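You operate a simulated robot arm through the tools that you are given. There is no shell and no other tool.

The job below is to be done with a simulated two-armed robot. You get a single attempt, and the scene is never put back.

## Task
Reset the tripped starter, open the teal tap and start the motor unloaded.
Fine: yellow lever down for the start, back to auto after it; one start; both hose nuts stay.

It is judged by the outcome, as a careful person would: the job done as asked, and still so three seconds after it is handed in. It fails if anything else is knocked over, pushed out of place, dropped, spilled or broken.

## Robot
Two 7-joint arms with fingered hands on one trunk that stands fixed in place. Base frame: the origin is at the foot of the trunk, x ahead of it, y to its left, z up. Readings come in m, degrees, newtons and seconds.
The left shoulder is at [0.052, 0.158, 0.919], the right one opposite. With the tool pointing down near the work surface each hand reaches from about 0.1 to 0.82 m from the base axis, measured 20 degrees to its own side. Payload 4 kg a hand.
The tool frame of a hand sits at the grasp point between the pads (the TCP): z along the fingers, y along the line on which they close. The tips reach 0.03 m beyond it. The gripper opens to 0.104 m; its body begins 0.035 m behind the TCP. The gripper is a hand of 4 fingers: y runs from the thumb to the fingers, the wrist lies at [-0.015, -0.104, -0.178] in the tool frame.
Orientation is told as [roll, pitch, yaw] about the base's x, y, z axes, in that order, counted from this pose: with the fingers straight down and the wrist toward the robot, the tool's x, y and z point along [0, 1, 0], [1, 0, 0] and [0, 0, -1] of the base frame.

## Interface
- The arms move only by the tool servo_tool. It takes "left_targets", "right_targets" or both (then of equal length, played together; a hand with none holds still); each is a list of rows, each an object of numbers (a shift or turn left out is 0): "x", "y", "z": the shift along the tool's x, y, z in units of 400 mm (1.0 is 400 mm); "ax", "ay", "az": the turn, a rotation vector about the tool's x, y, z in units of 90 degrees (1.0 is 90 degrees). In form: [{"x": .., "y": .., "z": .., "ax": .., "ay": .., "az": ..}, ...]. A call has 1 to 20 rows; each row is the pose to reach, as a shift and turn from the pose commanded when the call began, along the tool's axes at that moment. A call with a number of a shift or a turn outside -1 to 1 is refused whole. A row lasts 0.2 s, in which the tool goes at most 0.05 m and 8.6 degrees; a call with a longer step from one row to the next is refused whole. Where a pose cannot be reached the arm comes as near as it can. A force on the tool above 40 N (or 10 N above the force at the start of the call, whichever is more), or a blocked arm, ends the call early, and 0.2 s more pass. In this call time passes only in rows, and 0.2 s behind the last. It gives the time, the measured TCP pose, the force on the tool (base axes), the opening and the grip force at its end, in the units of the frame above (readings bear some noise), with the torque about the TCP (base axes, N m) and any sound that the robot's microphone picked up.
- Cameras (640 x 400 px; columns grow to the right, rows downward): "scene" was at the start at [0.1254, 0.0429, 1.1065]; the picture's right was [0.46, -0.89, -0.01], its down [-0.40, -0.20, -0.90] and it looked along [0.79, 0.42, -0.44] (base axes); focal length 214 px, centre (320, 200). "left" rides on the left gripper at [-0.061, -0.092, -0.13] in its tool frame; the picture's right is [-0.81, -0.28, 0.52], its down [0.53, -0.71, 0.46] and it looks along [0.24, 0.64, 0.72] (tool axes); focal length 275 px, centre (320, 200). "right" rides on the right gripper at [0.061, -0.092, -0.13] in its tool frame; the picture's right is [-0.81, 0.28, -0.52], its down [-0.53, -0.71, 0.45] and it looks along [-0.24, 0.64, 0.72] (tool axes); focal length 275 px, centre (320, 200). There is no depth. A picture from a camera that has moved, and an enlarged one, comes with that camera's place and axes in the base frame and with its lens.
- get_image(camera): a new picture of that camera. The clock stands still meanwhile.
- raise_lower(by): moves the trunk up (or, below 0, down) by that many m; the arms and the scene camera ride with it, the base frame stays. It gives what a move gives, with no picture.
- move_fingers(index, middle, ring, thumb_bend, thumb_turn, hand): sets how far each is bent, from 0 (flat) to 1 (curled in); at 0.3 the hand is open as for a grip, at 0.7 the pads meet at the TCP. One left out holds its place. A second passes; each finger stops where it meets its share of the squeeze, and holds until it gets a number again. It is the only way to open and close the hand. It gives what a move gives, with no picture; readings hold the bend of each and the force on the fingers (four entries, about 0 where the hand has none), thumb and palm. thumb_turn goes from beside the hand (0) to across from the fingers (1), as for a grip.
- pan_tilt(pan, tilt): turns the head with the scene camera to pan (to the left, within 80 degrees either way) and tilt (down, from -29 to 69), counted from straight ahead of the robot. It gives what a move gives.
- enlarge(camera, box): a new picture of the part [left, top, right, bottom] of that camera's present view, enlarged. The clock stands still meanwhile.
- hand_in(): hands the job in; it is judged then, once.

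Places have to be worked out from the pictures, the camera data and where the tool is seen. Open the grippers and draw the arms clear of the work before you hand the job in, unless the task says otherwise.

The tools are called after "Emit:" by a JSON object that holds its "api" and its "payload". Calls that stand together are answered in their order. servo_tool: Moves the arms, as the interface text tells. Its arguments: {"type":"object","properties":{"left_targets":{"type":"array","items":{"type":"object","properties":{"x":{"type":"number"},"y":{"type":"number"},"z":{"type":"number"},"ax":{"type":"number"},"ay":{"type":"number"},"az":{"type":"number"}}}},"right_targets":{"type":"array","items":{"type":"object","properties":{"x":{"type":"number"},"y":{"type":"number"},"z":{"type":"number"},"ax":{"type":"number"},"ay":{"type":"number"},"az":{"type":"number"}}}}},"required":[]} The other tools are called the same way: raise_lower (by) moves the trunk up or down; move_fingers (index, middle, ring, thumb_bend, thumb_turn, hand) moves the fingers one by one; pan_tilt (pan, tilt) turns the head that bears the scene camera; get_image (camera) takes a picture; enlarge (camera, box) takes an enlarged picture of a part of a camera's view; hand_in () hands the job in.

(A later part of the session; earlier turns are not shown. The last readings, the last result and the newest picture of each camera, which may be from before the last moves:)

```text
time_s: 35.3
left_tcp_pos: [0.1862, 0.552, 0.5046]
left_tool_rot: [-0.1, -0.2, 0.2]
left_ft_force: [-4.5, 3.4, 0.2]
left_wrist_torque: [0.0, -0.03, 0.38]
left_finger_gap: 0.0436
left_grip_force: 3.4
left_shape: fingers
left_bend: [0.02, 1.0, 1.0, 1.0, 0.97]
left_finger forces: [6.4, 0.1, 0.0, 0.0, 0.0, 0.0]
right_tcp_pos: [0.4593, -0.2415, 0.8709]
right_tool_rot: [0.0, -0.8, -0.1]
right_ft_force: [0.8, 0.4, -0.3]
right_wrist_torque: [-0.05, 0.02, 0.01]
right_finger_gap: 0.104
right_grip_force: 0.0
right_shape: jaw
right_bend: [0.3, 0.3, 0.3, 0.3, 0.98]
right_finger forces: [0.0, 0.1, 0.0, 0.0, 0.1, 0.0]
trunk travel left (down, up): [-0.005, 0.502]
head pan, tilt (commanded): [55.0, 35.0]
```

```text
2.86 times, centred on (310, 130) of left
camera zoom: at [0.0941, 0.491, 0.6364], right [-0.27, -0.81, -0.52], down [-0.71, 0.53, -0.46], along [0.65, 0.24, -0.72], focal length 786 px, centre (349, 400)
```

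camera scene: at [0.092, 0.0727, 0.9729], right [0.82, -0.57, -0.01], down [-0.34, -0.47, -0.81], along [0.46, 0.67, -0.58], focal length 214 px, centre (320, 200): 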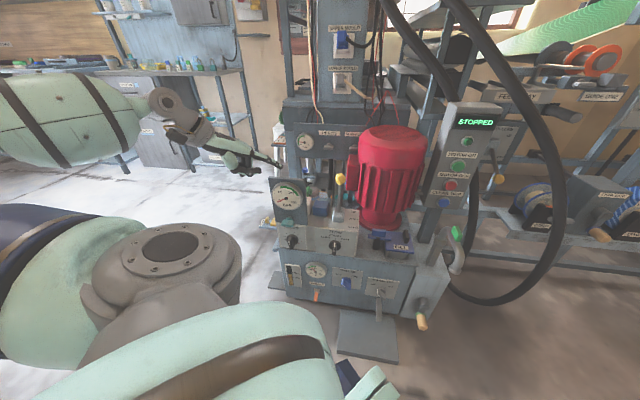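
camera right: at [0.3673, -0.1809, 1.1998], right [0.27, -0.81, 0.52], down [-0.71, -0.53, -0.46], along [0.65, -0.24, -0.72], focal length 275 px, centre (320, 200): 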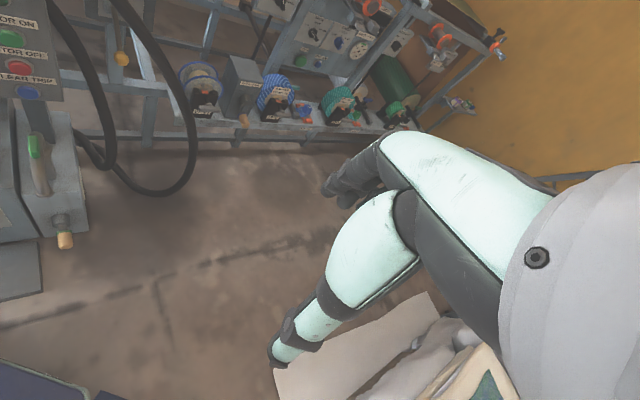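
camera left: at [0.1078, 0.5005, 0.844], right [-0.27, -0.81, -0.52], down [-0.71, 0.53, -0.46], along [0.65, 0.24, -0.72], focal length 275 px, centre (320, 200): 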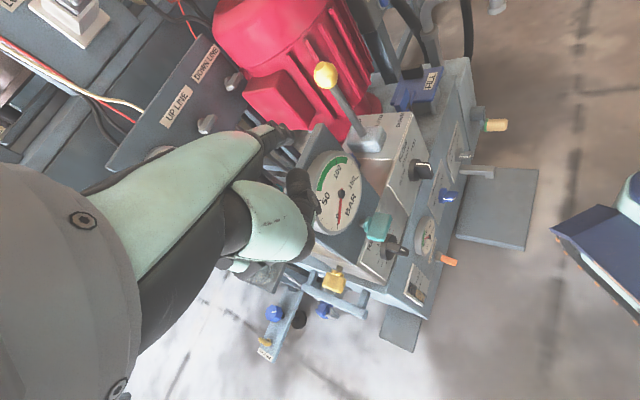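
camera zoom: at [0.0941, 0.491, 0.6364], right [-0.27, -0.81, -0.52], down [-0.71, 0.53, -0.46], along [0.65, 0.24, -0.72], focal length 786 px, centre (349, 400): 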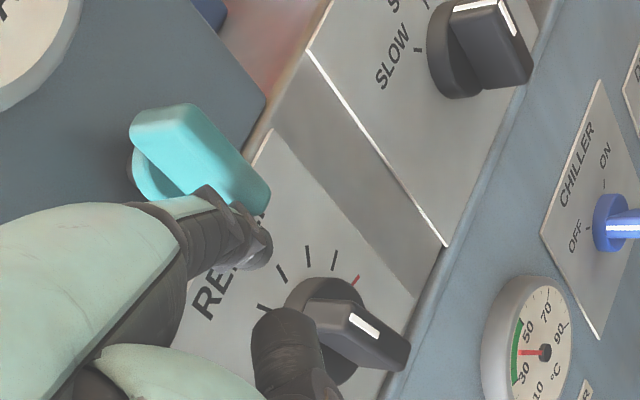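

Force rose to 5.6 N with no further movement, so the tap is at its open stop with the paddle upright. I'll draw the finger off to the left, back and up.

Emit:
{"api": "servo_tool", "payload": {"left_targets": [{"x": 0.02, "y": -0.02}, {"x": 0.03, "y": -0.07}, {"x": 0.0, "y": -0.12, "z": -0.05}, {"x": -0.03, "y": -0.13, "z": -0.15}, {"x": -0.05, "y": -0.13, "z": -0.25}, {"x": -0.05, "y": -0.13, "z": -0.35}, {"x": -0.05, "y": -0.1, "z": -0.45}, {"x": -0.05, "y": -0.05, "z": -0.55}]}}

Emit:
{"api": "get_image", "payload": {"camera": "scene"}}

Emit:
{"api": "enlarge", "payload": {"camera": "scene", "box": [250, 160, 350, 260]}}

```text
time_s: 37.1
left_tcp_pos: [0.1647, 0.5678, 0.6188]
left_tool_rot: [-0.3, -0.2, 0.0]
left_ft_force: [0.6, -1.0, 0.1]
left_wrist_torque: [0.0, 0.0, -0.03]
left_finger_gap: 0.0455
left_grip_force: 0.0
left_shape: fingers
left_bend: [0.0, 1.0, 1.0, 1.0, 0.97]
left_finger forces: [0.0, 0.0, 0.0, 0.0, 0.0, 0.0]
left hand out of reach, approached as far as the arm can: row 5, 6, 7, 8
right_tcp_pos: [0.4582, -0.242, 0.8704]
right_tool_rot: [0.0, -0.7, 0.0]
right_ft_force: [-0.3, 0.0, -0.5]
right_wrist_torque: [-0.04, 0.02, -0.02]
right_finger_gap: 0.1038
right_grip_force: 0.1
right_shape: jaw
right_bend: [0.3, 0.3, 0.3, 0.3, 0.98]
right_finger forces: [0.1, 0.0, 0.1, 0.1, 0.1, 0.1]
trunk travel left (down, up): [-0.005, 0.502]
head pan, tilt (commanded): [55.0, 35.0]
```

```text
taken
camera scene: at [0.0918, 0.0731, 0.9729], right [0.82, -0.57, -0.01], down [-0.34, -0.47, -0.81], along [0.46, 0.67, -0.58], focal length 214 px, centre (320, 200)
```

scene: 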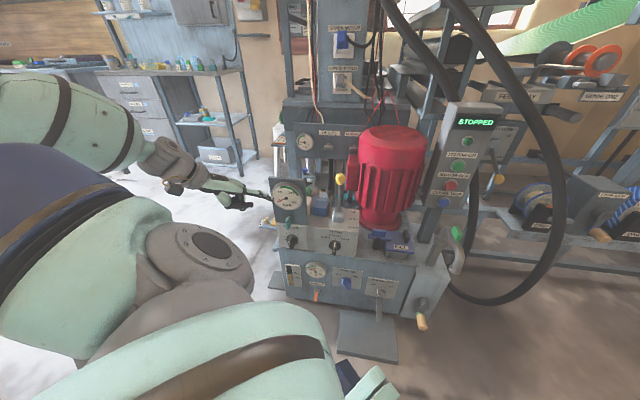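

```text
4.00 times, centred on (300, 210) of scene
camera zoom: at [0.0918, 0.0731, 0.9729], right [0.82, -0.57, -0.01], down [-0.34, -0.47, -0.81], along [0.46, 0.67, -0.58], focal length 858 px, centre (400, 160)
```

zoom: 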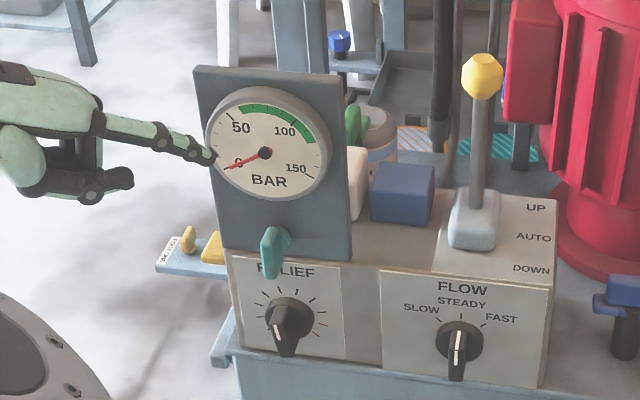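

The tap's paddle is upright, and nothing else has moved. I'll raise the trunk 0.15 m to lift the hand straight up clear of the gauge, then open the hand to grip for the lever.

Emit:
{"api": "raise_lower", "payload": {"by": 0.15}}

Emit:
{"api": "move_fingers", "payload": {"hand": "left", "index": 0.3, "middle": 0.3, "ring": 0.3, "thumb_bend": 0.3, "thumb_turn": 1.0}}

Emit:
{"api": "servo_tool", "payload": {"left_targets": [{"x": -0.025, "y": 0.1}, {"x": -0.05, "y": 0.2}, {"x": -0.08, "y": 0.3}, {"x": -0.11, "y": 0.4}, {"x": -0.14, "y": 0.5}, {"x": -0.17, "y": 0.6}]}}

Emit:
{"api": "get_image", "payload": {"camera": "left"}}

Emit:
{"api": "get_image", "payload": {"camera": "scene"}}

```text
time_s: 38.8
left_tcp_pos: [0.1658, 0.5663, 0.7698]
left_tool_rot: [-0.3, -0.3, 0.2]
left_ft_force: [-0.7, 0.9, -0.7]
left_wrist_torque: [-0.01, 0.0, 0.0]
left_finger_gap: 0.0456
left_grip_force: 0.2
left_shape: fingers
left_bend: [0.0, 1.0, 1.0, 1.0, 0.97]
left_finger forces: [0.0, 0.0, 0.1, 0.0, 0.1, 0.1]
right_tcp_pos: [0.4589, -0.2429, 1.0209]
right_tool_rot: [-0.1, -0.7, 0.0]
right_ft_force: [-0.1, -0.4, -0.6]
right_wrist_torque: [0.0, -0.02, 0.0]
right_finger_gap: 0.1039
right_grip_force: 0.1
right_shape: jaw
right_bend: [0.3, 0.3, 0.3, 0.3, 0.98]
right_finger forces: [0.0, 0.1, 0.0, 0.1, 0.1, 0.0]
trunk travel left (down, up): [-0.155, 0.352]
head pan, tilt (commanded): [55.0, 35.0]
```

```text
time_s: 39.8
left_tcp_pos: [0.1658, 0.5659, 0.7698]
left_tool_rot: [-0.2, -0.4, 0.1]
left_ft_force: [0.1, 0.2, 0.9]
left_wrist_torque: [-0.01, 0.01, 0.02]
left_finger_gap: 0.1029
left_grip_force: 0.0
left_shape: fingers
left_bend: [0.3, 0.3, 0.3, 0.3, 0.98]
left_finger forces: [0.1, 0.0, 0.0, 0.0, 0.0, 0.0]
right_tcp_pos: [0.4605, -0.2436, 1.0214]
right_tool_rot: [0.0, -0.7, 0.0]
right_ft_force: [-0.3, 0.0, -0.3]
right_wrist_torque: [-0.01, 0.02, -0.01]
right_finger_gap: 0.1038
right_grip_force: 0.0
right_shape: jaw
right_bend: [0.3, 0.3, 0.3, 0.3, 0.98]
right_finger forces: [0.0, 0.1, 0.1, 0.0, 0.1, 0.0]
trunk travel left (down, up): [-0.155, 0.352]
head pan, tilt (commanded): [55.0, 35.0]
```

```text
time_s: 41.2
left_tcp_pos: [0.4069, 0.5012, 0.7682]
left_tool_rot: [-0.3, -0.4, 0.2]
left_ft_force: [-0.1, -0.5, 0.0]
left_wrist_torque: [-0.01, 0.01, 0.03]
left_finger_gap: 0.1029
left_grip_force: 0.0
left_shape: fingers
left_bend: [0.3, 0.3, 0.3, 0.3, 0.98]
left_finger forces: [0.0, 0.0, 0.0, 0.1, 0.0, 0.0]
right_tcp_pos: [0.4609, -0.2424, 1.0208]
right_tool_rot: [-0.1, -0.6, 0.1]
right_ft_force: [0.7, 0.2, 0.1]
right_wrist_torque: [-0.05, 0.01, 0.02]
right_finger_gap: 0.1039
right_grip_force: 0.1
right_shape: jaw
right_bend: [0.3, 0.3, 0.3, 0.3, 0.98]
right_finger forces: [0.1, 0.0, 0.0, 0.0, 0.0, 0.0]
trunk travel left (down, up): [-0.155, 0.352]
head pan, tilt (commanded): [55.0, 35.0]
```

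```text
taken
camera left: at [0.3143, 0.4408, 0.8997], right [-0.27, -0.81, -0.51], down [-0.71, 0.53, -0.46], along [0.65, 0.24, -0.72], focal length 275 px, centre (320, 200)
```

left: 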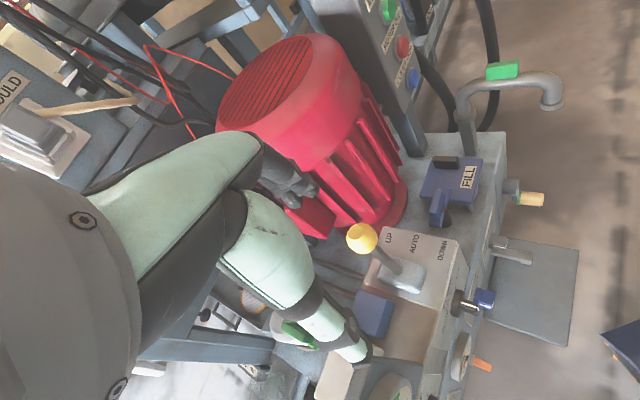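

```text
taken
camera scene: at [0.0951, 0.0734, 1.1224], right [0.82, -0.57, -0.01], down [-0.34, -0.47, -0.81], along [0.46, 0.67, -0.58], focal length 214 px, centre (320, 200)
```

scene: 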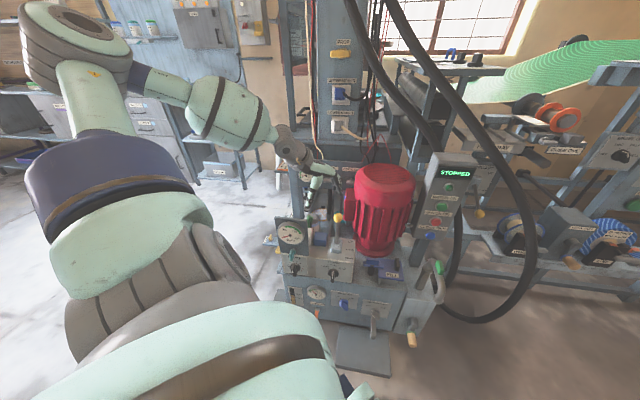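

The knob is at about (0.457, 0.494, 0.655), above a boot at (0.45, 0.49, 0.535), so the lever stands upright at AUTO. I'll take the open hand over the knob and yaw it to about 30° to line up with the lever's swing.

Emit:
{"api": "servo_tool", "payload": {"left_targets": [{"x": -0.004, "y": 0.031, "az": -0.083}, {"x": -0.009, "y": 0.062, "az": -0.167}, {"x": -0.013, "y": 0.094, "az": -0.25}, {"x": -0.018, "y": 0.125, "az": -0.333}]}}

Emit:
{"api": "get_image", "payload": {"camera": "left"}}

Emit:
{"api": "enlarge", "payload": {"camera": "scene", "box": [280, 130, 400, 270]}}

```text
time_s: 42.2
left_tcp_pos: [0.4579, 0.4917, 0.7696]
left_tool_rot: [-0.5, 0.0, 30.6]
left_ft_force: [-0.1, 0.2, 0.0]
left_wrist_torque: [0.01, -0.03, 0.01]
left_finger_gap: 0.1029
left_grip_force: 0.0
left_shape: fingers
left_bend: [0.3, 0.3, 0.3, 0.3, 0.98]
left_finger forces: [0.0, 0.0, 0.0, 0.1, 0.0, 0.1]
right_tcp_pos: [0.4608, -0.2415, 1.0205]
right_tool_rot: [-0.1, -0.6, 0.0]
right_ft_force: [0.1, 0.8, 0.0]
right_wrist_torque: [-0.01, -0.01, -0.02]
right_finger_gap: 0.1037
right_grip_force: 0.0
right_shape: jaw
right_bend: [0.3, 0.3, 0.3, 0.3, 0.98]
right_finger forces: [0.0, 0.0, 0.0, 0.0, 0.0, 0.0]
trunk travel left (down, up): [-0.155, 0.352]
head pan, tilt (commanded): [55.0, 35.0]
```

```text
taken
camera left: at [0.4093, 0.3934, 0.902], right [0.18, -0.84, -0.51], down [-0.88, 0.09, -0.46], along [0.43, 0.53, -0.73], focal length 275 px, centre (320, 200)
```

left: 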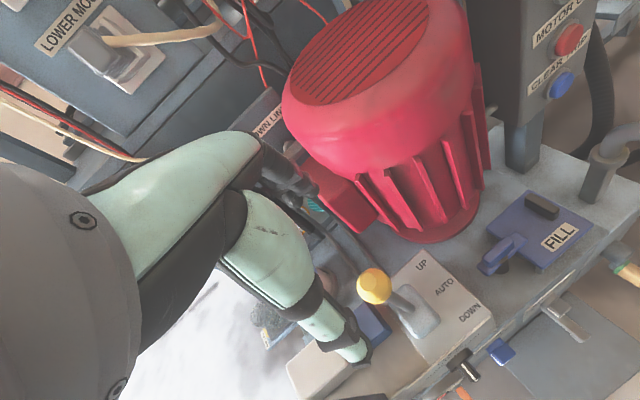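

```text
2.86 times, centred on (340, 200) of scene
camera zoom: at [0.095, 0.0733, 1.1224], right [0.82, -0.57, -0.01], down [-0.34, -0.47, -0.81], along [0.46, 0.67, -0.58], focal length 613 px, centre (263, 200)
```

zoom: 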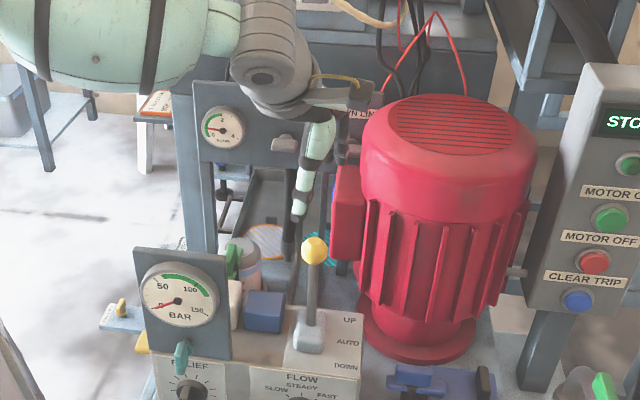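

The knob, at about (0.457, 0.494, 0.654), is right under the open hand. I'll lower the trunk so the hand descends straight over it, pausing partway.

Emit:
{"api": "raise_lower", "payload": {"by": -0.075}}

Emit:
{"api": "get_image", "payload": {"camera": "left"}}

Emit:
{"api": "enlarge", "payload": {"camera": "scene", "box": [280, 130, 400, 270]}}

```text
time_s: 43.4
left_tcp_pos: [0.4571, 0.4904, 0.6944]
left_tool_rot: [-0.4, -0.2, 30.4]
left_ft_force: [0.4, 0.7, 0.2]
left_wrist_torque: [0.0, 0.02, -0.02]
left_finger_gap: 0.1029
left_grip_force: 0.1
left_shape: fingers
left_bend: [0.3, 0.3, 0.3, 0.3, 0.98]
left_finger forces: [0.1, 0.1, 0.0, 0.0, 0.0, 0.0]
right_tcp_pos: [0.4591, -0.2437, 0.9453]
right_tool_rot: [0.0, -0.8, 0.0]
right_ft_force: [-0.1, -0.2, 0.7]
right_wrist_torque: [0.0, -0.01, 0.01]
right_finger_gap: 0.1037
right_grip_force: 0.1
right_shape: jaw
right_bend: [0.3, 0.3, 0.3, 0.3, 0.98]
right_finger forces: [0.0, 0.0, 0.0, 0.0, 0.1, 0.0]
trunk travel left (down, up): [-0.08, 0.427]
head pan, tilt (commanded): [55.0, 35.0]
```

```text
taken
camera left: at [0.408, 0.3925, 0.8263], right [0.17, -0.84, -0.51], down [-0.88, 0.1, -0.46], along [0.44, 0.53, -0.73], focal length 275 px, centre (320, 200)
```

left: 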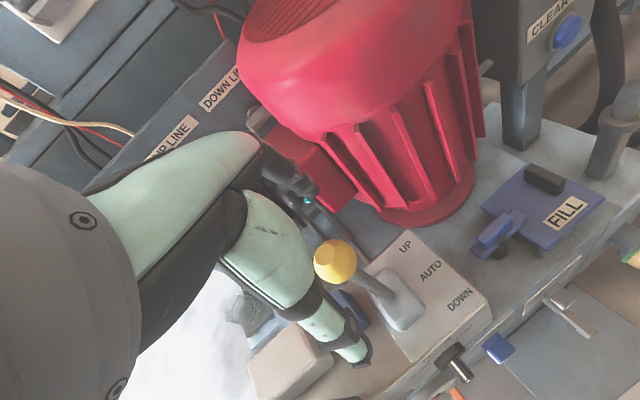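

```text
2.86 times, centred on (340, 200) of scene
camera zoom: at [0.0931, 0.0727, 1.0465], right [0.82, -0.57, -0.01], down [-0.34, -0.47, -0.81], along [0.46, 0.67, -0.58], focal length 613 px, centre (263, 200)
```

zoom: 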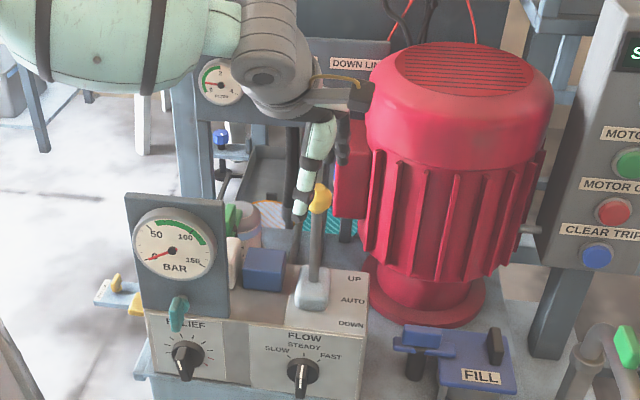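

The knob stays centred between thumb and fingers. I'll lower the last 3.8 cm and close the hand gently on it.

Emit:
{"api": "raise_lower", "payload": {"by": -0.038}}

Emit:
{"api": "get_image", "payload": {"camera": "left"}}

Emit:
{"api": "enlarge", "payload": {"camera": "scene", "box": [290, 130, 390, 250]}}

```text
time_s: 44.2
left_tcp_pos: [0.4582, 0.4905, 0.6559]
left_tool_rot: [-0.2, -0.2, 30.3]
left_ft_force: [-0.5, -0.1, 0.7]
left_wrist_torque: [0.0, 0.01, -0.02]
left_finger_gap: 0.1028
left_grip_force: 0.0
left_shape: fingers
left_bend: [0.3, 0.3, 0.3, 0.3, 0.98]
left_finger forces: [0.1, 0.1, 0.0, 0.0, 0.0, 0.1]
right_tcp_pos: [0.4582, -0.2427, 0.9079]
right_tool_rot: [0.1, -0.6, 0.0]
right_ft_force: [-0.2, -0.1, -0.2]
right_wrist_torque: [0.01, 0.0, 0.03]
right_finger_gap: 0.1039
right_grip_force: 0.0
right_shape: jaw
right_bend: [0.3, 0.3, 0.3, 0.3, 0.98]
right_finger forces: [0.1, 0.0, 0.0, 0.1, 0.1, 0.0]
trunk travel left (down, up): [-0.042, 0.465]
head pan, tilt (commanded): [55.0, 35.0]
```

```text
taken
camera left: at [0.4079, 0.3925, 0.7883], right [0.17, -0.84, -0.51], down [-0.88, 0.1, -0.46], along [0.44, 0.53, -0.73], focal length 275 px, centre (320, 200)
```

left: 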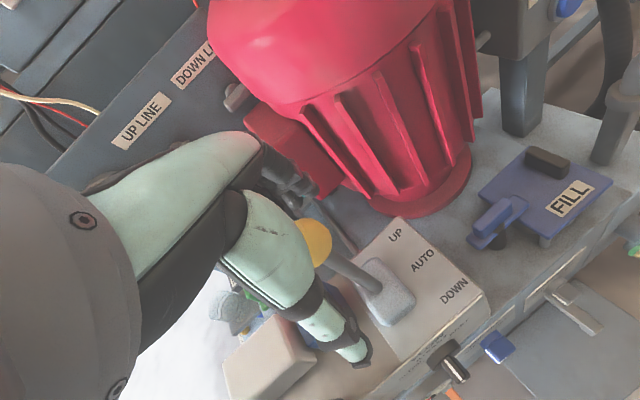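

```text
3.33 times, centred on (340, 190) of scene
camera zoom: at [0.0927, 0.0727, 1.0084], right [0.82, -0.57, -0.01], down [-0.34, -0.47, -0.81], along [0.46, 0.67, -0.58], focal length 715 px, centre (253, 233)
```

zoom: 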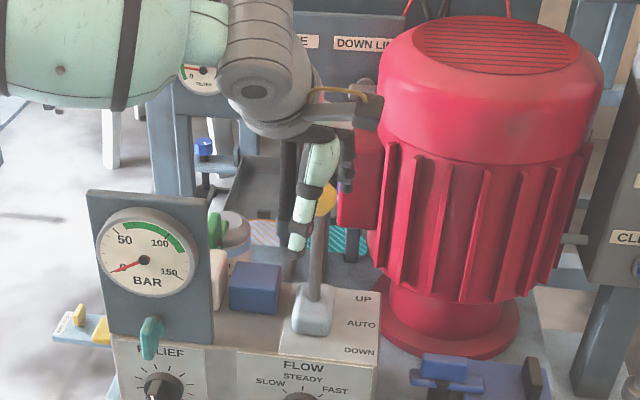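

The knob sits between the thumb and the fingers. I'll close the fingers on it.

Emit:
{"api": "move_fingers", "payload": {"hand": "left", "index": 0.62, "middle": 0.62, "ring": 0.62, "thumb_bend": 0.62}}

Emit:
{"api": "get_image", "payload": {"camera": "left"}}

Emit:
{"api": "enlarge", "payload": {"camera": "scene", "box": [290, 130, 390, 250]}}

```text
time_s: 45.2
left_tcp_pos: [0.4575, 0.4915, 0.6564]
left_tool_rot: [-0.3, -0.1, 30.3]
left_ft_force: [0.7, 0.2, -0.8]
left_wrist_torque: [0.0, 0.01, -0.02]
left_finger_gap: 0.0217
left_grip_force: 0.1
left_shape: fingers
left_bend: [0.61, 0.62, 0.62, 0.62, 1.0]
left_finger forces: [0.4, 0.0, 0.0, 0.0, 0.0, 0.0]
right_tcp_pos: [0.4594, -0.2426, 0.9062]
right_tool_rot: [-0.1, -0.7, 0.1]
right_ft_force: [0.0, 0.5, 0.2]
right_wrist_torque: [0.03, -0.01, 0.02]
right_finger_gap: 0.1039
right_grip_force: 0.0
right_shape: jaw
right_bend: [0.3, 0.3, 0.3, 0.3, 0.98]
right_finger forces: [0.0, 0.0, 0.1, 0.0, 0.1, 0.0]
trunk travel left (down, up): [-0.042, 0.465]
head pan, tilt (commanded): [55.0, 35.0]
```

```text
taken
camera left: at [0.408, 0.3926, 0.7882], right [0.17, -0.84, -0.51], down [-0.88, 0.1, -0.46], along [0.44, 0.53, -0.73], focal length 275 px, centre (320, 200)
```

left: 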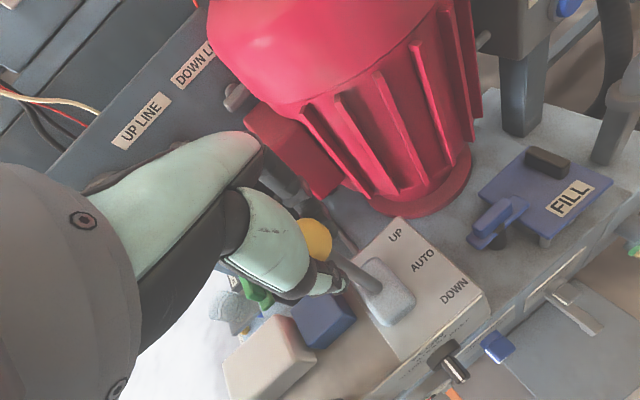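

```text
3.33 times, centred on (340, 190) of scene
camera zoom: at [0.0929, 0.0727, 1.0084], right [0.82, -0.57, -0.01], down [-0.34, -0.47, -0.81], along [0.46, 0.67, -0.58], focal length 715 px, centre (253, 233)
```

zoom: 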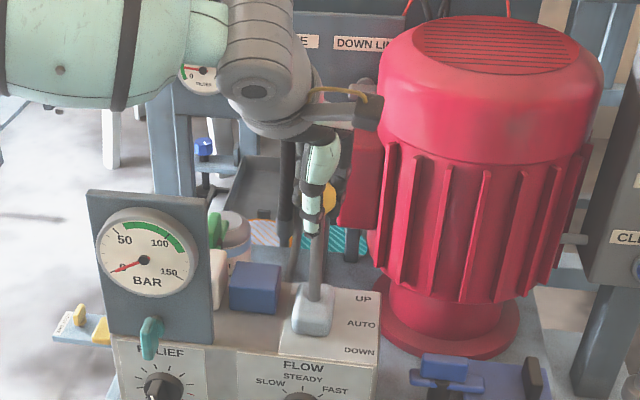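

Only the index touches lightly (0.4 N), so the grip isn't firm yet. I'll close further until the fingers hold the knob.

Emit:
{"api": "move_fingers", "payload": {"hand": "left", "index": 0.75, "middle": 0.75, "ring": 0.75, "thumb_bend": 0.75}}

Emit:
{"api": "enlarge", "payload": {"camera": "left", "box": [220, 140, 420, 340]}}

Emit:
{"api": "enlarge", "payload": {"camera": "scene", "box": [310, 150, 370, 230]}}

```text
time_s: 46.2
left_tcp_pos: [0.4567, 0.4917, 0.6542]
left_tool_rot: [-0.3, 0.1, 30.3]
left_ft_force: [0.6, 1.3, -11.4]
left_wrist_torque: [0.12, 0.02, -0.03]
left_finger_gap: 0.0071
left_grip_force: 16.2
left_shape: fingers
left_bend: [0.73, 0.72, 0.75, 0.68, 1.0]
left_finger forces: [11.6, 9.1, 0.1, 0.0, 11.9, 0.0]
right_tcp_pos: [0.461, -0.2427, 0.9069]
right_tool_rot: [-0.1, -0.7, 0.1]
right_ft_force: [-0.3, 0.2, 1.1]
right_wrist_torque: [0.01, -0.03, 0.01]
right_finger_gap: 0.1039
right_grip_force: 0.1
right_shape: jaw
right_bend: [0.3, 0.3, 0.3, 0.3, 0.98]
right_finger forces: [0.0, 0.0, 0.0, 0.0, 0.1, 0.0]
trunk travel left (down, up): [-0.042, 0.465]
head pan, tilt (commanded): [55.0, 35.0]
```

```text
2.00 times, centred on (320, 240) of left
camera zoom: at [0.4084, 0.3932, 0.7869], right [0.17, -0.84, -0.51], down [-0.88, 0.1, -0.46], along [0.43, 0.53, -0.73], focal length 551 px, centre (320, 120)
```

zoom: 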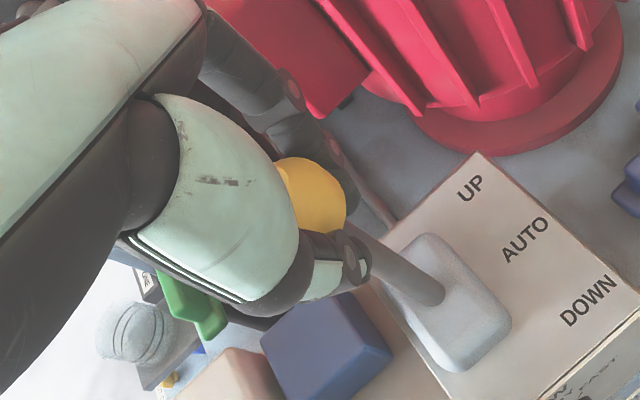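

```text
5.00 times, centred on (340, 190) of scene
camera zoom: at [0.0937, 0.0735, 1.0083], right [0.82, -0.57, -0.01], down [-0.34, -0.47, -0.81], along [0.46, 0.67, -0.58], focal length 1072 px, centre (220, 250)
```

zoom: 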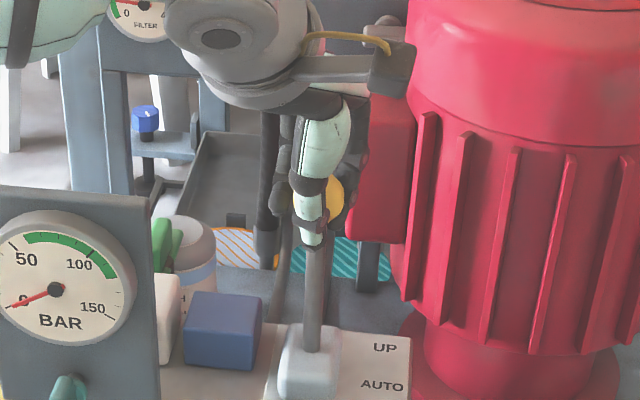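

The index, middle and thumb now hold the knob at about 10 N each. The UP/AUTO/DOWN labels give a swing direction of (-0.71, -0.71), so I'll pull the knob that way along its arc, starting with about 15°.

Emit:
{"api": "servo_tool", "payload": {"left_targets": [{"x": -0.0052, "y": -0.0197, "z": 0.0007, "ax": -0.025}, {"x": -0.0103, "y": -0.0394, "z": 0.0027, "ax": -0.05}, {"x": -0.0155, "y": -0.059, "z": 0.0062, "ax": -0.075}, {"x": -0.0205, "y": -0.0783, "z": 0.0108, "ax": -0.1}]}}

Emit:
{"api": "enlarge", "payload": {"camera": "left", "box": [220, 140, 420, 340]}}

Emit:
{"api": "enlarge", "payload": {"camera": "scene", "box": [290, 150, 390, 270]}}

```text
time_s: 47.2
left_tcp_pos: [0.4343, 0.4702, 0.6504]
left_tool_rot: [-0.3, -9.0, 30.2]
left_ft_force: [5.3, 4.2, -12.3]
left_wrist_torque: [0.36, -0.12, -0.01]
left_finger_gap: 0.0084
left_grip_force: 20.7
left_shape: fingers
left_bend: [0.73, 0.73, 0.75, 0.67, 1.0]
left_finger forces: [13.1, 14.5, 0.0, 0.0, 14.1, 0.0]
right_tcp_pos: [0.4605, -0.2424, 0.9058]
right_tool_rot: [-0.1, -0.6, 0.0]
right_ft_force: [0.4, 0.9, -0.2]
right_wrist_torque: [0.01, -0.02, -0.02]
right_finger_gap: 0.104
right_grip_force: 0.0
right_shape: jaw
right_bend: [0.3, 0.3, 0.3, 0.3, 0.98]
right_finger forces: [0.0, 0.1, 0.0, 0.1, 0.1, 0.0]
trunk travel left (down, up): [-0.042, 0.465]
head pan, tilt (commanded): [55.0, 35.0]
```

```text
2.00 times, centred on (320, 240) of left
camera zoom: at [0.3677, 0.3617, 0.7665], right [0.24, -0.8, -0.55], down [-0.81, 0.14, -0.56], along [0.53, 0.59, -0.62], focal length 551 px, centre (320, 120)
```

zoom: 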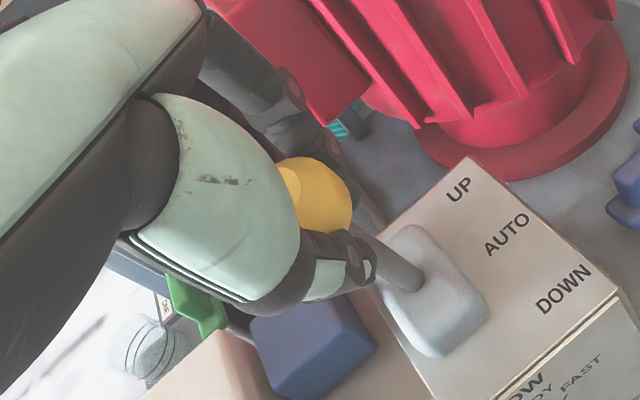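

```text
3.33 times, centred on (340, 210) of scene
camera zoom: at [0.0942, 0.0739, 1.0082], right [0.82, -0.57, -0.01], down [-0.34, -0.47, -0.81], along [0.46, 0.67, -0.58], focal length 715 px, centre (253, 167)
```

zoom: 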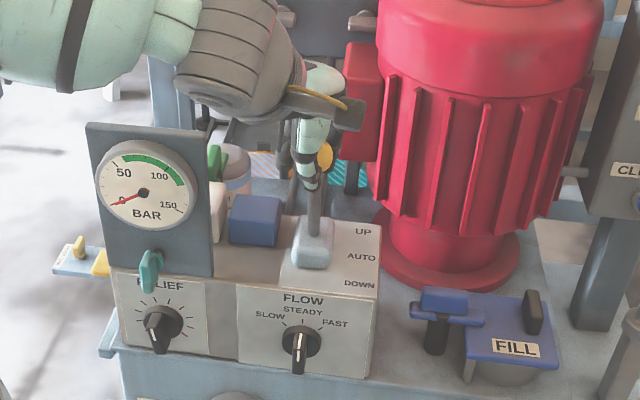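

The lever follows the hand with about 7 N of resistance. I'll carry on to about 30°.

Emit:
{"api": "servo_tool", "payload": {"left_targets": [{"x": -0.0049, "y": -0.0194, "z": 0.003, "ax": -0.025}, {"x": -0.0098, "y": -0.0388, "z": 0.007, "ax": -0.05}, {"x": -0.0145, "y": -0.058, "z": 0.0125, "ax": -0.075}, {"x": -0.0191, "y": -0.0767, "z": 0.0193, "ax": -0.1}]}}

Emit:
{"api": "enlarge", "payload": {"camera": "left", "box": [220, 140, 420, 340]}}

Emit:
{"api": "enlarge", "payload": {"camera": "scene", "box": [290, 150, 390, 270]}}

```text
time_s: 48.2
left_tcp_pos: [0.4121, 0.4476, 0.6399]
left_tool_rot: [-0.2, -18.0, 30.4]
left_ft_force: [9.2, 12.1, -15.9]
left_wrist_torque: [0.59, -0.19, 0.14]
left_finger_gap: 0.0102
left_grip_force: 24.2
left_shape: fingers
left_bend: [0.73, 0.73, 0.75, 0.66, 1.0]
left_finger forces: [15.2, 19.5, 0.0, 0.0, 13.6, 0.0]
right_tcp_pos: [0.4602, -0.2413, 0.9065]
right_tool_rot: [-0.3, -0.6, 0.1]
right_ft_force: [0.6, 0.5, 0.8]
right_wrist_torque: [0.02, -0.01, 0.0]
right_finger_gap: 0.1041
right_grip_force: 0.0
right_shape: jaw
right_bend: [0.3, 0.3, 0.3, 0.3, 0.98]
right_finger forces: [0.0, 0.0, 0.1, 0.0, 0.0, 0.0]
trunk travel left (down, up): [-0.042, 0.465]
head pan, tilt (commanded): [55.0, 35.0]
```

```text
2.00 times, centred on (320, 240) of left
camera zoom: at [0.3312, 0.3321, 0.7359], right [0.32, -0.75, -0.57], down [-0.73, 0.19, -0.66], along [0.6, 0.63, -0.49], focal length 551 px, centre (320, 120)
```

zoom: 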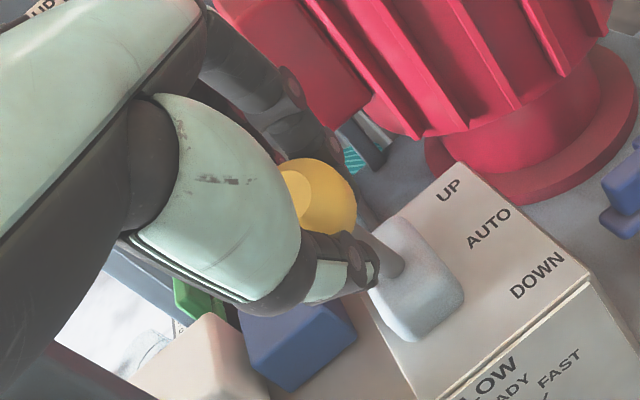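

```text
3.33 times, centred on (340, 210) of scene
camera zoom: at [0.0946, 0.0746, 1.0081], right [0.82, -0.57, -0.01], down [-0.34, -0.47, -0.81], along [0.46, 0.67, -0.58], focal length 715 px, centre (253, 167)
```

zoom: 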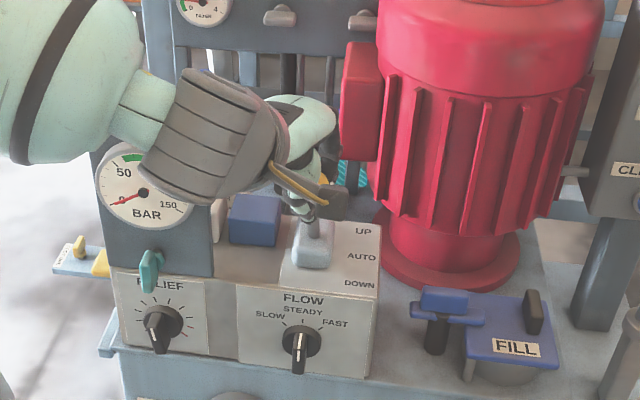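

The knob has travelled about 6.3 cm (roughly 30°), with resistance now about 15 N. I'll go 5° further to find out whether this is the stop.

Emit:
{"api": "servo_tool", "payload": {"left_targets": [{"x": -0.0029, "y": -0.0129, "z": 0.0035, "ax": -0.025}, {"x": -0.0058, "y": -0.0257, "z": 0.0071, "ax": -0.05}]}}

Emit:
{"api": "enlarge", "payload": {"camera": "left", "box": [220, 140, 420, 340]}}

Emit:
{"api": "enlarge", "payload": {"camera": "scene", "box": [310, 180, 370, 250]}}

```text
time_s: 48.8
left_tcp_pos: [0.406, 0.4453, 0.6348]
left_tool_rot: [-0.3, -22.9, 30.5]
left_ft_force: [13.0, 23.9, 3.1]
left_wrist_torque: [0.66, -0.15, 0.37]
left_finger_gap: 0.0099
left_grip_force: 22.7
left_shape: fingers
left_bend: [0.73, 0.6, 0.75, 0.71, 1.0]
left_finger forces: [15.7, 22.8, 0.0, 0.1, 6.6, 0.0]
right_tcp_pos: [0.4598, -0.241, 0.9061]
right_tool_rot: [-0.1, -0.6, 0.0]
right_ft_force: [0.1, 0.0, 0.4]
right_wrist_torque: [-0.01, -0.02, 0.01]
right_finger_gap: 0.1039
right_grip_force: 0.1
right_shape: jaw
right_bend: [0.3, 0.3, 0.3, 0.3, 0.98]
right_finger forces: [0.0, 0.0, 0.0, 0.0, 0.0, 0.0]
trunk travel left (down, up): [-0.042, 0.465]
head pan, tilt (commanded): [55.0, 35.0]
```

```text
2.00 times, centred on (320, 240) of left
camera zoom: at [0.3192, 0.3236, 0.7215], right [0.37, -0.73, -0.58], down [-0.68, 0.21, -0.7], along [0.63, 0.65, -0.42], focal length 551 px, centre (320, 120)
```

zoom: 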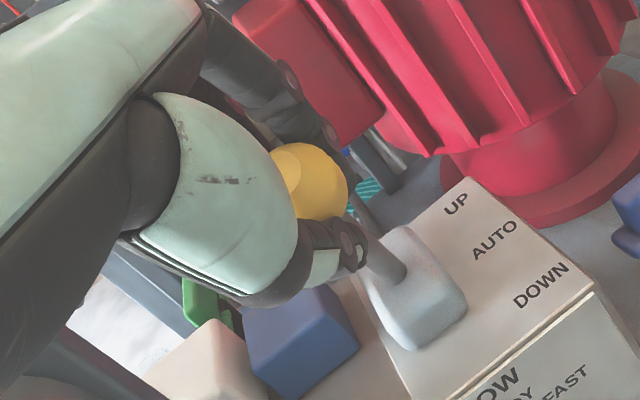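

```text
5.71 times, centred on (340, 215) of scene
camera zoom: at [0.0937, 0.0743, 1.0084], right [0.82, -0.57, -0.01], down [-0.34, -0.47, -0.81], along [0.46, 0.67, -0.58], focal length 1226 px, centre (206, 114)
```

zoom: 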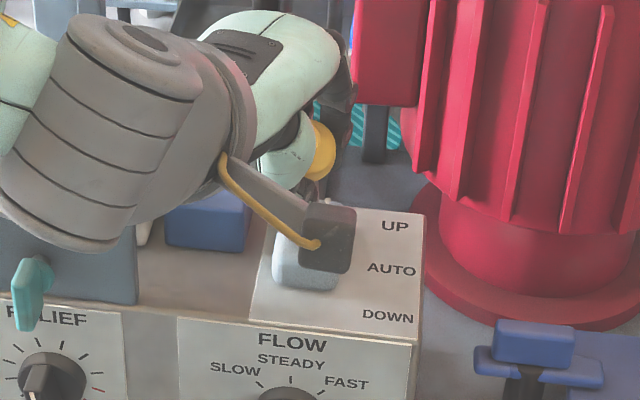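

Resistance jumped to 27 N with little movement, so this is the DOWN stop. I'll ease back those 5° and then loosen the fingers to see whether the lever stays down by itself.

Emit:
{"api": "servo_tool", "payload": {"left_targets": [{"x": 0.0029, "y": 0.0131, "z": -0.0025, "ax": 0.025}, {"x": 0.0058, "y": 0.0262, "z": -0.0049, "ax": 0.05}]}}

Emit:
{"api": "move_fingers", "payload": {"hand": "left", "index": 0.5, "middle": 0.5, "ring": 0.5, "thumb_bend": 0.5}}

Emit:
{"api": "enlarge", "payload": {"camera": "left", "box": [220, 140, 420, 340]}}

Emit:
{"api": "enlarge", "payload": {"camera": "scene", "box": [300, 160, 380, 260]}}

```text
time_s: 49.4
left_tcp_pos: [0.4104, 0.4474, 0.6375]
left_tool_rot: [-0.4, -17.7, 30.3]
left_ft_force: [0.6, 15.0, -6.5]
left_wrist_torque: [0.62, 0.04, 0.31]
left_finger_gap: 0.0093
left_grip_force: 23.5
left_shape: fingers
left_bend: [0.73, 0.62, 0.75, 0.68, 1.0]
left_finger forces: [12.9, 22.2, 0.1, 0.0, 12.2, 0.0]
right_tcp_pos: [0.4604, -0.2414, 0.9064]
right_tool_rot: [-0.1, -0.6, 0.0]
right_ft_force: [-0.7, 1.0, -0.9]
right_wrist_torque: [0.01, 0.03, 0.04]
right_finger_gap: 0.1038
right_grip_force: 0.1
right_shape: jaw
right_bend: [0.3, 0.3, 0.3, 0.3, 0.98]
right_finger forces: [0.1, 0.1, 0.0, 0.1, 0.1, 0.0]
trunk travel left (down, up): [-0.042, 0.465]
head pan, tilt (commanded): [55.0, 35.0]
```

```text
time_s: 50.4
left_tcp_pos: [0.4098, 0.4466, 0.6405]
left_tool_rot: [-0.4, -18.1, 30.3]
left_ft_force: [-0.6, 0.5, 0.3]
left_wrist_torque: [0.0, -0.01, 0.03]
left_finger_gap: 0.0514
left_grip_force: 0.0
left_shape: fingers
left_bend: [0.5, 0.5, 0.5, 0.5, 1.0]
left_finger forces: [0.0, 0.0, 0.0, 0.0, 0.0, 0.0]
right_tcp_pos: [0.459, -0.2433, 0.9063]
right_tool_rot: [0.0, -0.7, 0.0]
right_ft_force: [0.5, 0.9, 0.9]
right_wrist_torque: [0.0, 0.01, 0.0]
right_finger_gap: 0.1041
right_grip_force: 0.1
right_shape: jaw
right_bend: [0.3, 0.3, 0.3, 0.3, 0.98]
right_finger forces: [0.1, 0.1, 0.1, 0.0, 0.0, 0.0]
trunk travel left (down, up): [-0.042, 0.465]
head pan, tilt (commanded): [55.0, 35.0]
```

```text
2.00 times, centred on (320, 240) of left
camera zoom: at [0.3296, 0.3302, 0.7373], right [0.32, -0.75, -0.57], down [-0.73, 0.19, -0.66], along [0.6, 0.63, -0.49], focal length 551 px, centre (320, 120)
```

zoom: 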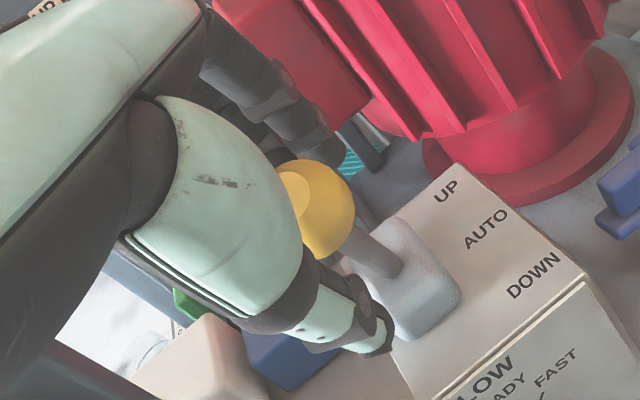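

```text
4.00 times, centred on (340, 210) of scene
camera zoom: at [0.0928, 0.0727, 1.0085], right [0.82, -0.57, -0.01], down [-0.34, -0.47, -0.81], along [0.46, 0.67, -0.58], focal length 858 px, centre (240, 160)
```

zoom: 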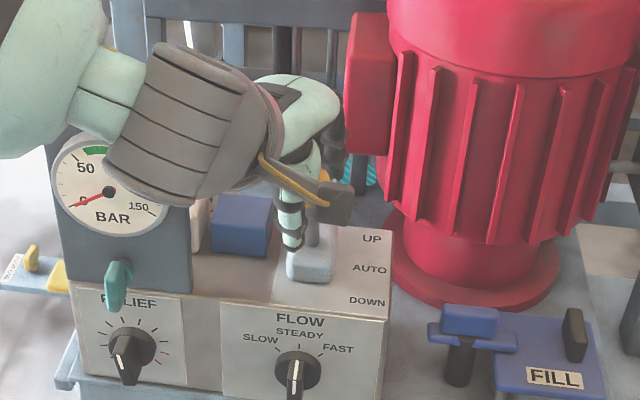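

All finger forces are zero and the knob hasn't sprung back, so the lever stays DOWN. I'll open the hand fully and withdraw along the tool axis, then check.

Emit:
{"api": "move_fingers", "payload": {"hand": "left", "index": 0.3, "middle": 0.3, "ring": 0.3, "thumb_bend": 0.3}}

Emit:
{"api": "servo_tool", "payload": {"left_targets": [{"z": -0.07}, {"z": -0.15}, {"z": -0.24}, {"z": -0.34}]}}

Emit:
{"api": "get_image", "payload": {"camera": "left"}}

Emit:
{"api": "enlarge", "payload": {"camera": "scene", "box": [280, 130, 400, 270]}}

```text
time_s: 51.4
left_tcp_pos: [0.4104, 0.4468, 0.6401]
left_tool_rot: [-0.4, -18.1, 30.2]
left_ft_force: [-0.7, -0.1, -0.1]
left_wrist_torque: [0.02, 0.0, -0.01]
left_finger_gap: 0.1027
left_grip_force: 0.1
left_shape: fingers
left_bend: [0.3, 0.3, 0.3, 0.3, 0.98]
left_finger forces: [0.1, 0.1, 0.0, 0.1, 0.0, 0.0]
right_tcp_pos: [0.4595, -0.2426, 0.9072]
right_tool_rot: [0.0, -0.7, 0.0]
right_ft_force: [-0.2, -0.3, -0.1]
right_wrist_torque: [0.0, -0.01, 0.03]
right_finger_gap: 0.1039
right_grip_force: 0.2
right_shape: jaw
right_bend: [0.3, 0.3, 0.3, 0.3, 0.98]
right_finger forces: [0.0, 0.0, 0.0, 0.0, 0.0, 0.1]
trunk travel left (down, up): [-0.042, 0.465]
head pan, tilt (commanded): [55.0, 35.0]
```

```text
time_s: 52.4
left_tcp_pos: [0.3891, 0.4368, 0.7784]
left_tool_rot: [-0.4, -18.1, 30.1]
left_ft_force: [0.4, 0.2, 0.1]
left_wrist_torque: [-0.05, 0.01, 0.0]
left_finger_gap: 0.1029
left_grip_force: 0.1
left_shape: fingers
left_bend: [0.3, 0.3, 0.3, 0.3, 0.98]
left_finger forces: [0.1, 0.0, 0.0, 0.1, 0.0, 0.0]
left hand out of reach, approached as far as the arm can: row 2, 3, 4
right_tcp_pos: [0.4593, -0.2438, 0.9054]
right_tool_rot: [0.1, -0.7, 0.0]
right_ft_force: [-0.6, 0.2, 0.5]
right_wrist_torque: [0.01, -0.02, 0.03]
right_finger_gap: 0.1039
right_grip_force: 0.0
right_shape: jaw
right_bend: [0.3, 0.3, 0.3, 0.3, 0.98]
right_finger forces: [0.0, 0.0, 0.1, 0.0, 0.1, 0.1]
trunk travel left (down, up): [-0.042, 0.465]
head pan, tilt (commanded): [55.0, 35.0]
```

```text
taken
camera left: at [0.3086, 0.3202, 0.8753], right [0.32, -0.76, -0.57], down [-0.73, 0.19, -0.66], along [0.6, 0.63, -0.49], focal length 275 px, centre (320, 200)
```

left: 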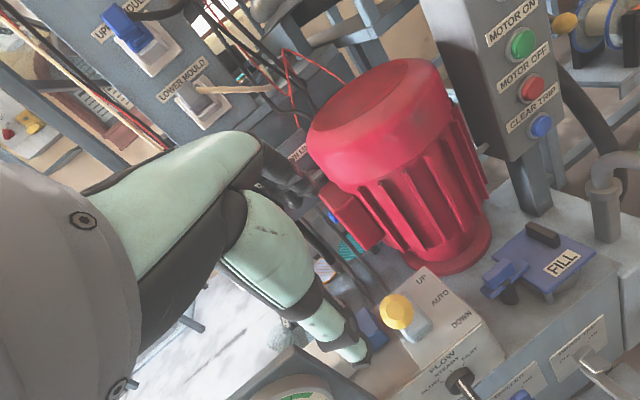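

```text
2.86 times, centred on (340, 200) of scene
camera zoom: at [0.0922, 0.0723, 1.0086], right [0.82, -0.57, -0.01], down [-0.34, -0.47, -0.82], along [0.46, 0.67, -0.58], focal length 613 px, centre (263, 200)
```

zoom: 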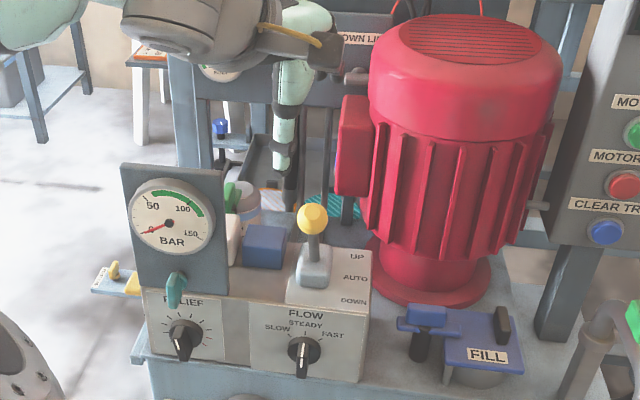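

The lever stays tilted at DOWN. Next I'll make the pointing shape again, level the hand and head for MOTOR ON.

Emit:
{"api": "move_fingers", "payload": {"hand": "left", "index": 0.0, "middle": 1.0, "ring": 1.0, "thumb_bend": 1.0}}

Emit:
{"api": "servo_tool", "payload": {"left_targets": [{"y": 0.008, "z": -0.024, "ax": 0.067}, {"y": 0.015, "z": -0.048, "ax": 0.134}, {"y": 0.023, "z": -0.071, "ax": 0.2}]}}

Emit:
{"api": "get_image", "payload": {"camera": "scene"}}

```text
time_s: 53.4
left_tcp_pos: [0.3895, 0.4369, 0.7773]
left_tool_rot: [-0.4, -18.0, 30.4]
left_ft_force: [0.0, -1.3, 0.1]
left_wrist_torque: [-0.03, 0.01, 0.0]
left_finger_gap: 0.0454
left_grip_force: 0.1
left_shape: fingers
left_bend: [0.0, 1.0, 1.0, 1.0, 1.0]
left_finger forces: [0.1, 0.0, 0.0, 0.1, 0.0, 0.1]
right_tcp_pos: [0.4594, -0.2439, 0.9067]
right_tool_rot: [-0.1, -0.7, 0.0]
right_ft_force: [-0.2, 0.7, 0.0]
right_wrist_torque: [0.03, 0.01, 0.0]
right_finger_gap: 0.1039
right_grip_force: 0.0
right_shape: jaw
right_bend: [0.3, 0.3, 0.3, 0.3, 0.98]
right_finger forces: [0.0, 0.0, 0.0, 0.0, 0.0, 0.0]
trunk travel left (down, up): [-0.042, 0.465]
head pan, tilt (commanded): [55.0, 35.0]
```

```text
time_s: 54.2
left_tcp_pos: [0.3896, 0.4373, 0.8057]
left_tool_rot: [-0.4, 0.0, 30.0]
left_ft_force: [0.3, -0.4, -0.1]
left_wrist_torque: [-0.01, -0.01, 0.02]
left_finger_gap: 0.0453
left_grip_force: 0.1
left_shape: fingers
left_bend: [0.0, 1.0, 1.0, 1.0, 1.0]
left_finger forces: [0.0, 0.1, 0.1, 0.1, 0.0, 0.0]
right_tcp_pos: [0.4599, -0.2428, 0.9064]
right_tool_rot: [0.1, -0.6, 0.0]
right_ft_force: [0.4, 0.3, -0.1]
right_wrist_torque: [-0.03, 0.0, -0.05]
right_finger_gap: 0.1037
right_grip_force: 0.1
right_shape: jaw
right_bend: [0.3, 0.3, 0.3, 0.3, 0.98]
right_finger forces: [0.0, 0.0, 0.0, 0.0, 0.1, 0.1]
trunk travel left (down, up): [-0.042, 0.465]
head pan, tilt (commanded): [55.0, 35.0]
```

```text
taken
camera scene: at [0.093, 0.0728, 1.0084], right [0.82, -0.57, -0.01], down [-0.34, -0.47, -0.81], along [0.46, 0.67, -0.58], focal length 214 px, centre (320, 200)
```

scene: 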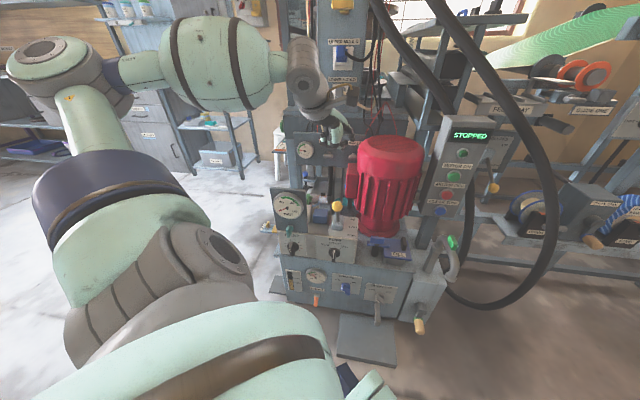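

The lever is still down and the display reads STOPPED. I'll carry the hand across in front of the motor to a stand-off before MOTOR ON, with the yaw back to 15°.

Emit:
{"api": "servo_tool", "payload": {"left_targets": [{"x": -0.102, "y": 0.01, "z": 0.0, "az": 0.024}, {"x": -0.205, "y": 0.02, "z": 0.0, "az": 0.048}, {"x": -0.307, "y": 0.035, "z": 0.02, "az": 0.071}, {"x": -0.41, "y": 0.05, "z": 0.045, "az": 0.095}, {"x": -0.512, "y": 0.07, "z": 0.07, "az": 0.119}, {"x": -0.614, "y": 0.09, "z": 0.09, "az": 0.143}, {"x": -0.7165, "y": 0.106, "z": 0.1125, "az": 0.1667}]}}

Emit:
{"api": "get_image", "payload": {"camera": "left"}}

Emit:
{"api": "get_image", "payload": {"camera": "scene"}}

```text
time_s: 55.8
left_tcp_pos: [0.5722, 0.21, 0.762]
left_tool_rot: [-0.4, -0.1, 15.0]
left_ft_force: [-0.1, 0.6, -0.7]
left_wrist_torque: [-0.03, 0.01, 0.0]
left_finger_gap: 0.0456
left_grip_force: 0.0
left_shape: fingers
left_bend: [0.0, 1.0, 1.0, 1.0, 1.0]
left_finger forces: [0.0, 0.0, 0.1, 0.0, 0.0, 0.1]
right_tcp_pos: [0.4603, -0.2417, 0.9062]
right_tool_rot: [-0.2, -0.6, 0.0]
right_ft_force: [0.1, 0.7, 1.2]
right_wrist_torque: [-0.01, 0.06, -0.01]
right_finger_gap: 0.1039
right_grip_force: 0.0
right_shape: jaw
right_bend: [0.3, 0.3, 0.3, 0.3, 0.98]
right_finger forces: [0.0, 0.0, 0.1, 0.0, 0.0, 0.0]
trunk travel left (down, up): [-0.042, 0.465]
head pan, tilt (commanded): [55.0, 35.0]
```

```text
taken
camera left: at [0.4969, 0.1287, 0.8923], right [-0.05, -0.86, -0.51], down [-0.83, 0.33, -0.46], along [0.56, 0.4, -0.72], focal length 275 px, centre (320, 200)
```

left: 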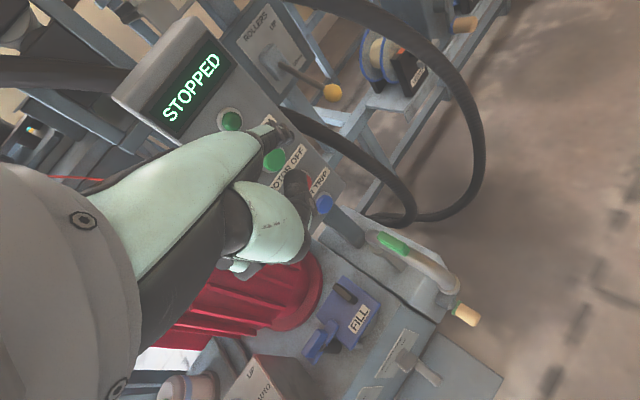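

```text
taken
camera scene: at [0.0942, 0.0731, 1.0082], right [0.82, -0.57, -0.01], down [-0.34, -0.47, -0.81], along [0.46, 0.67, -0.58], focal length 214 px, centre (320, 200)
```

scene: 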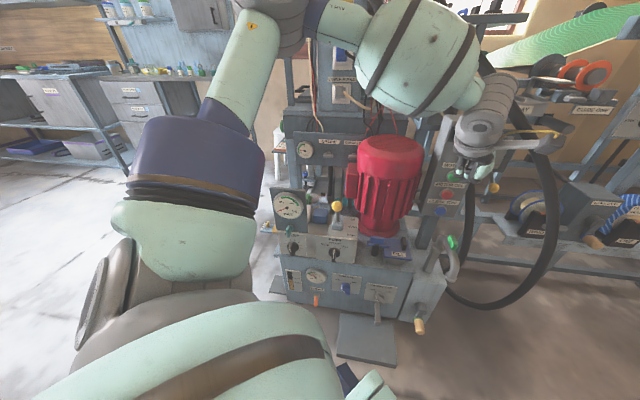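

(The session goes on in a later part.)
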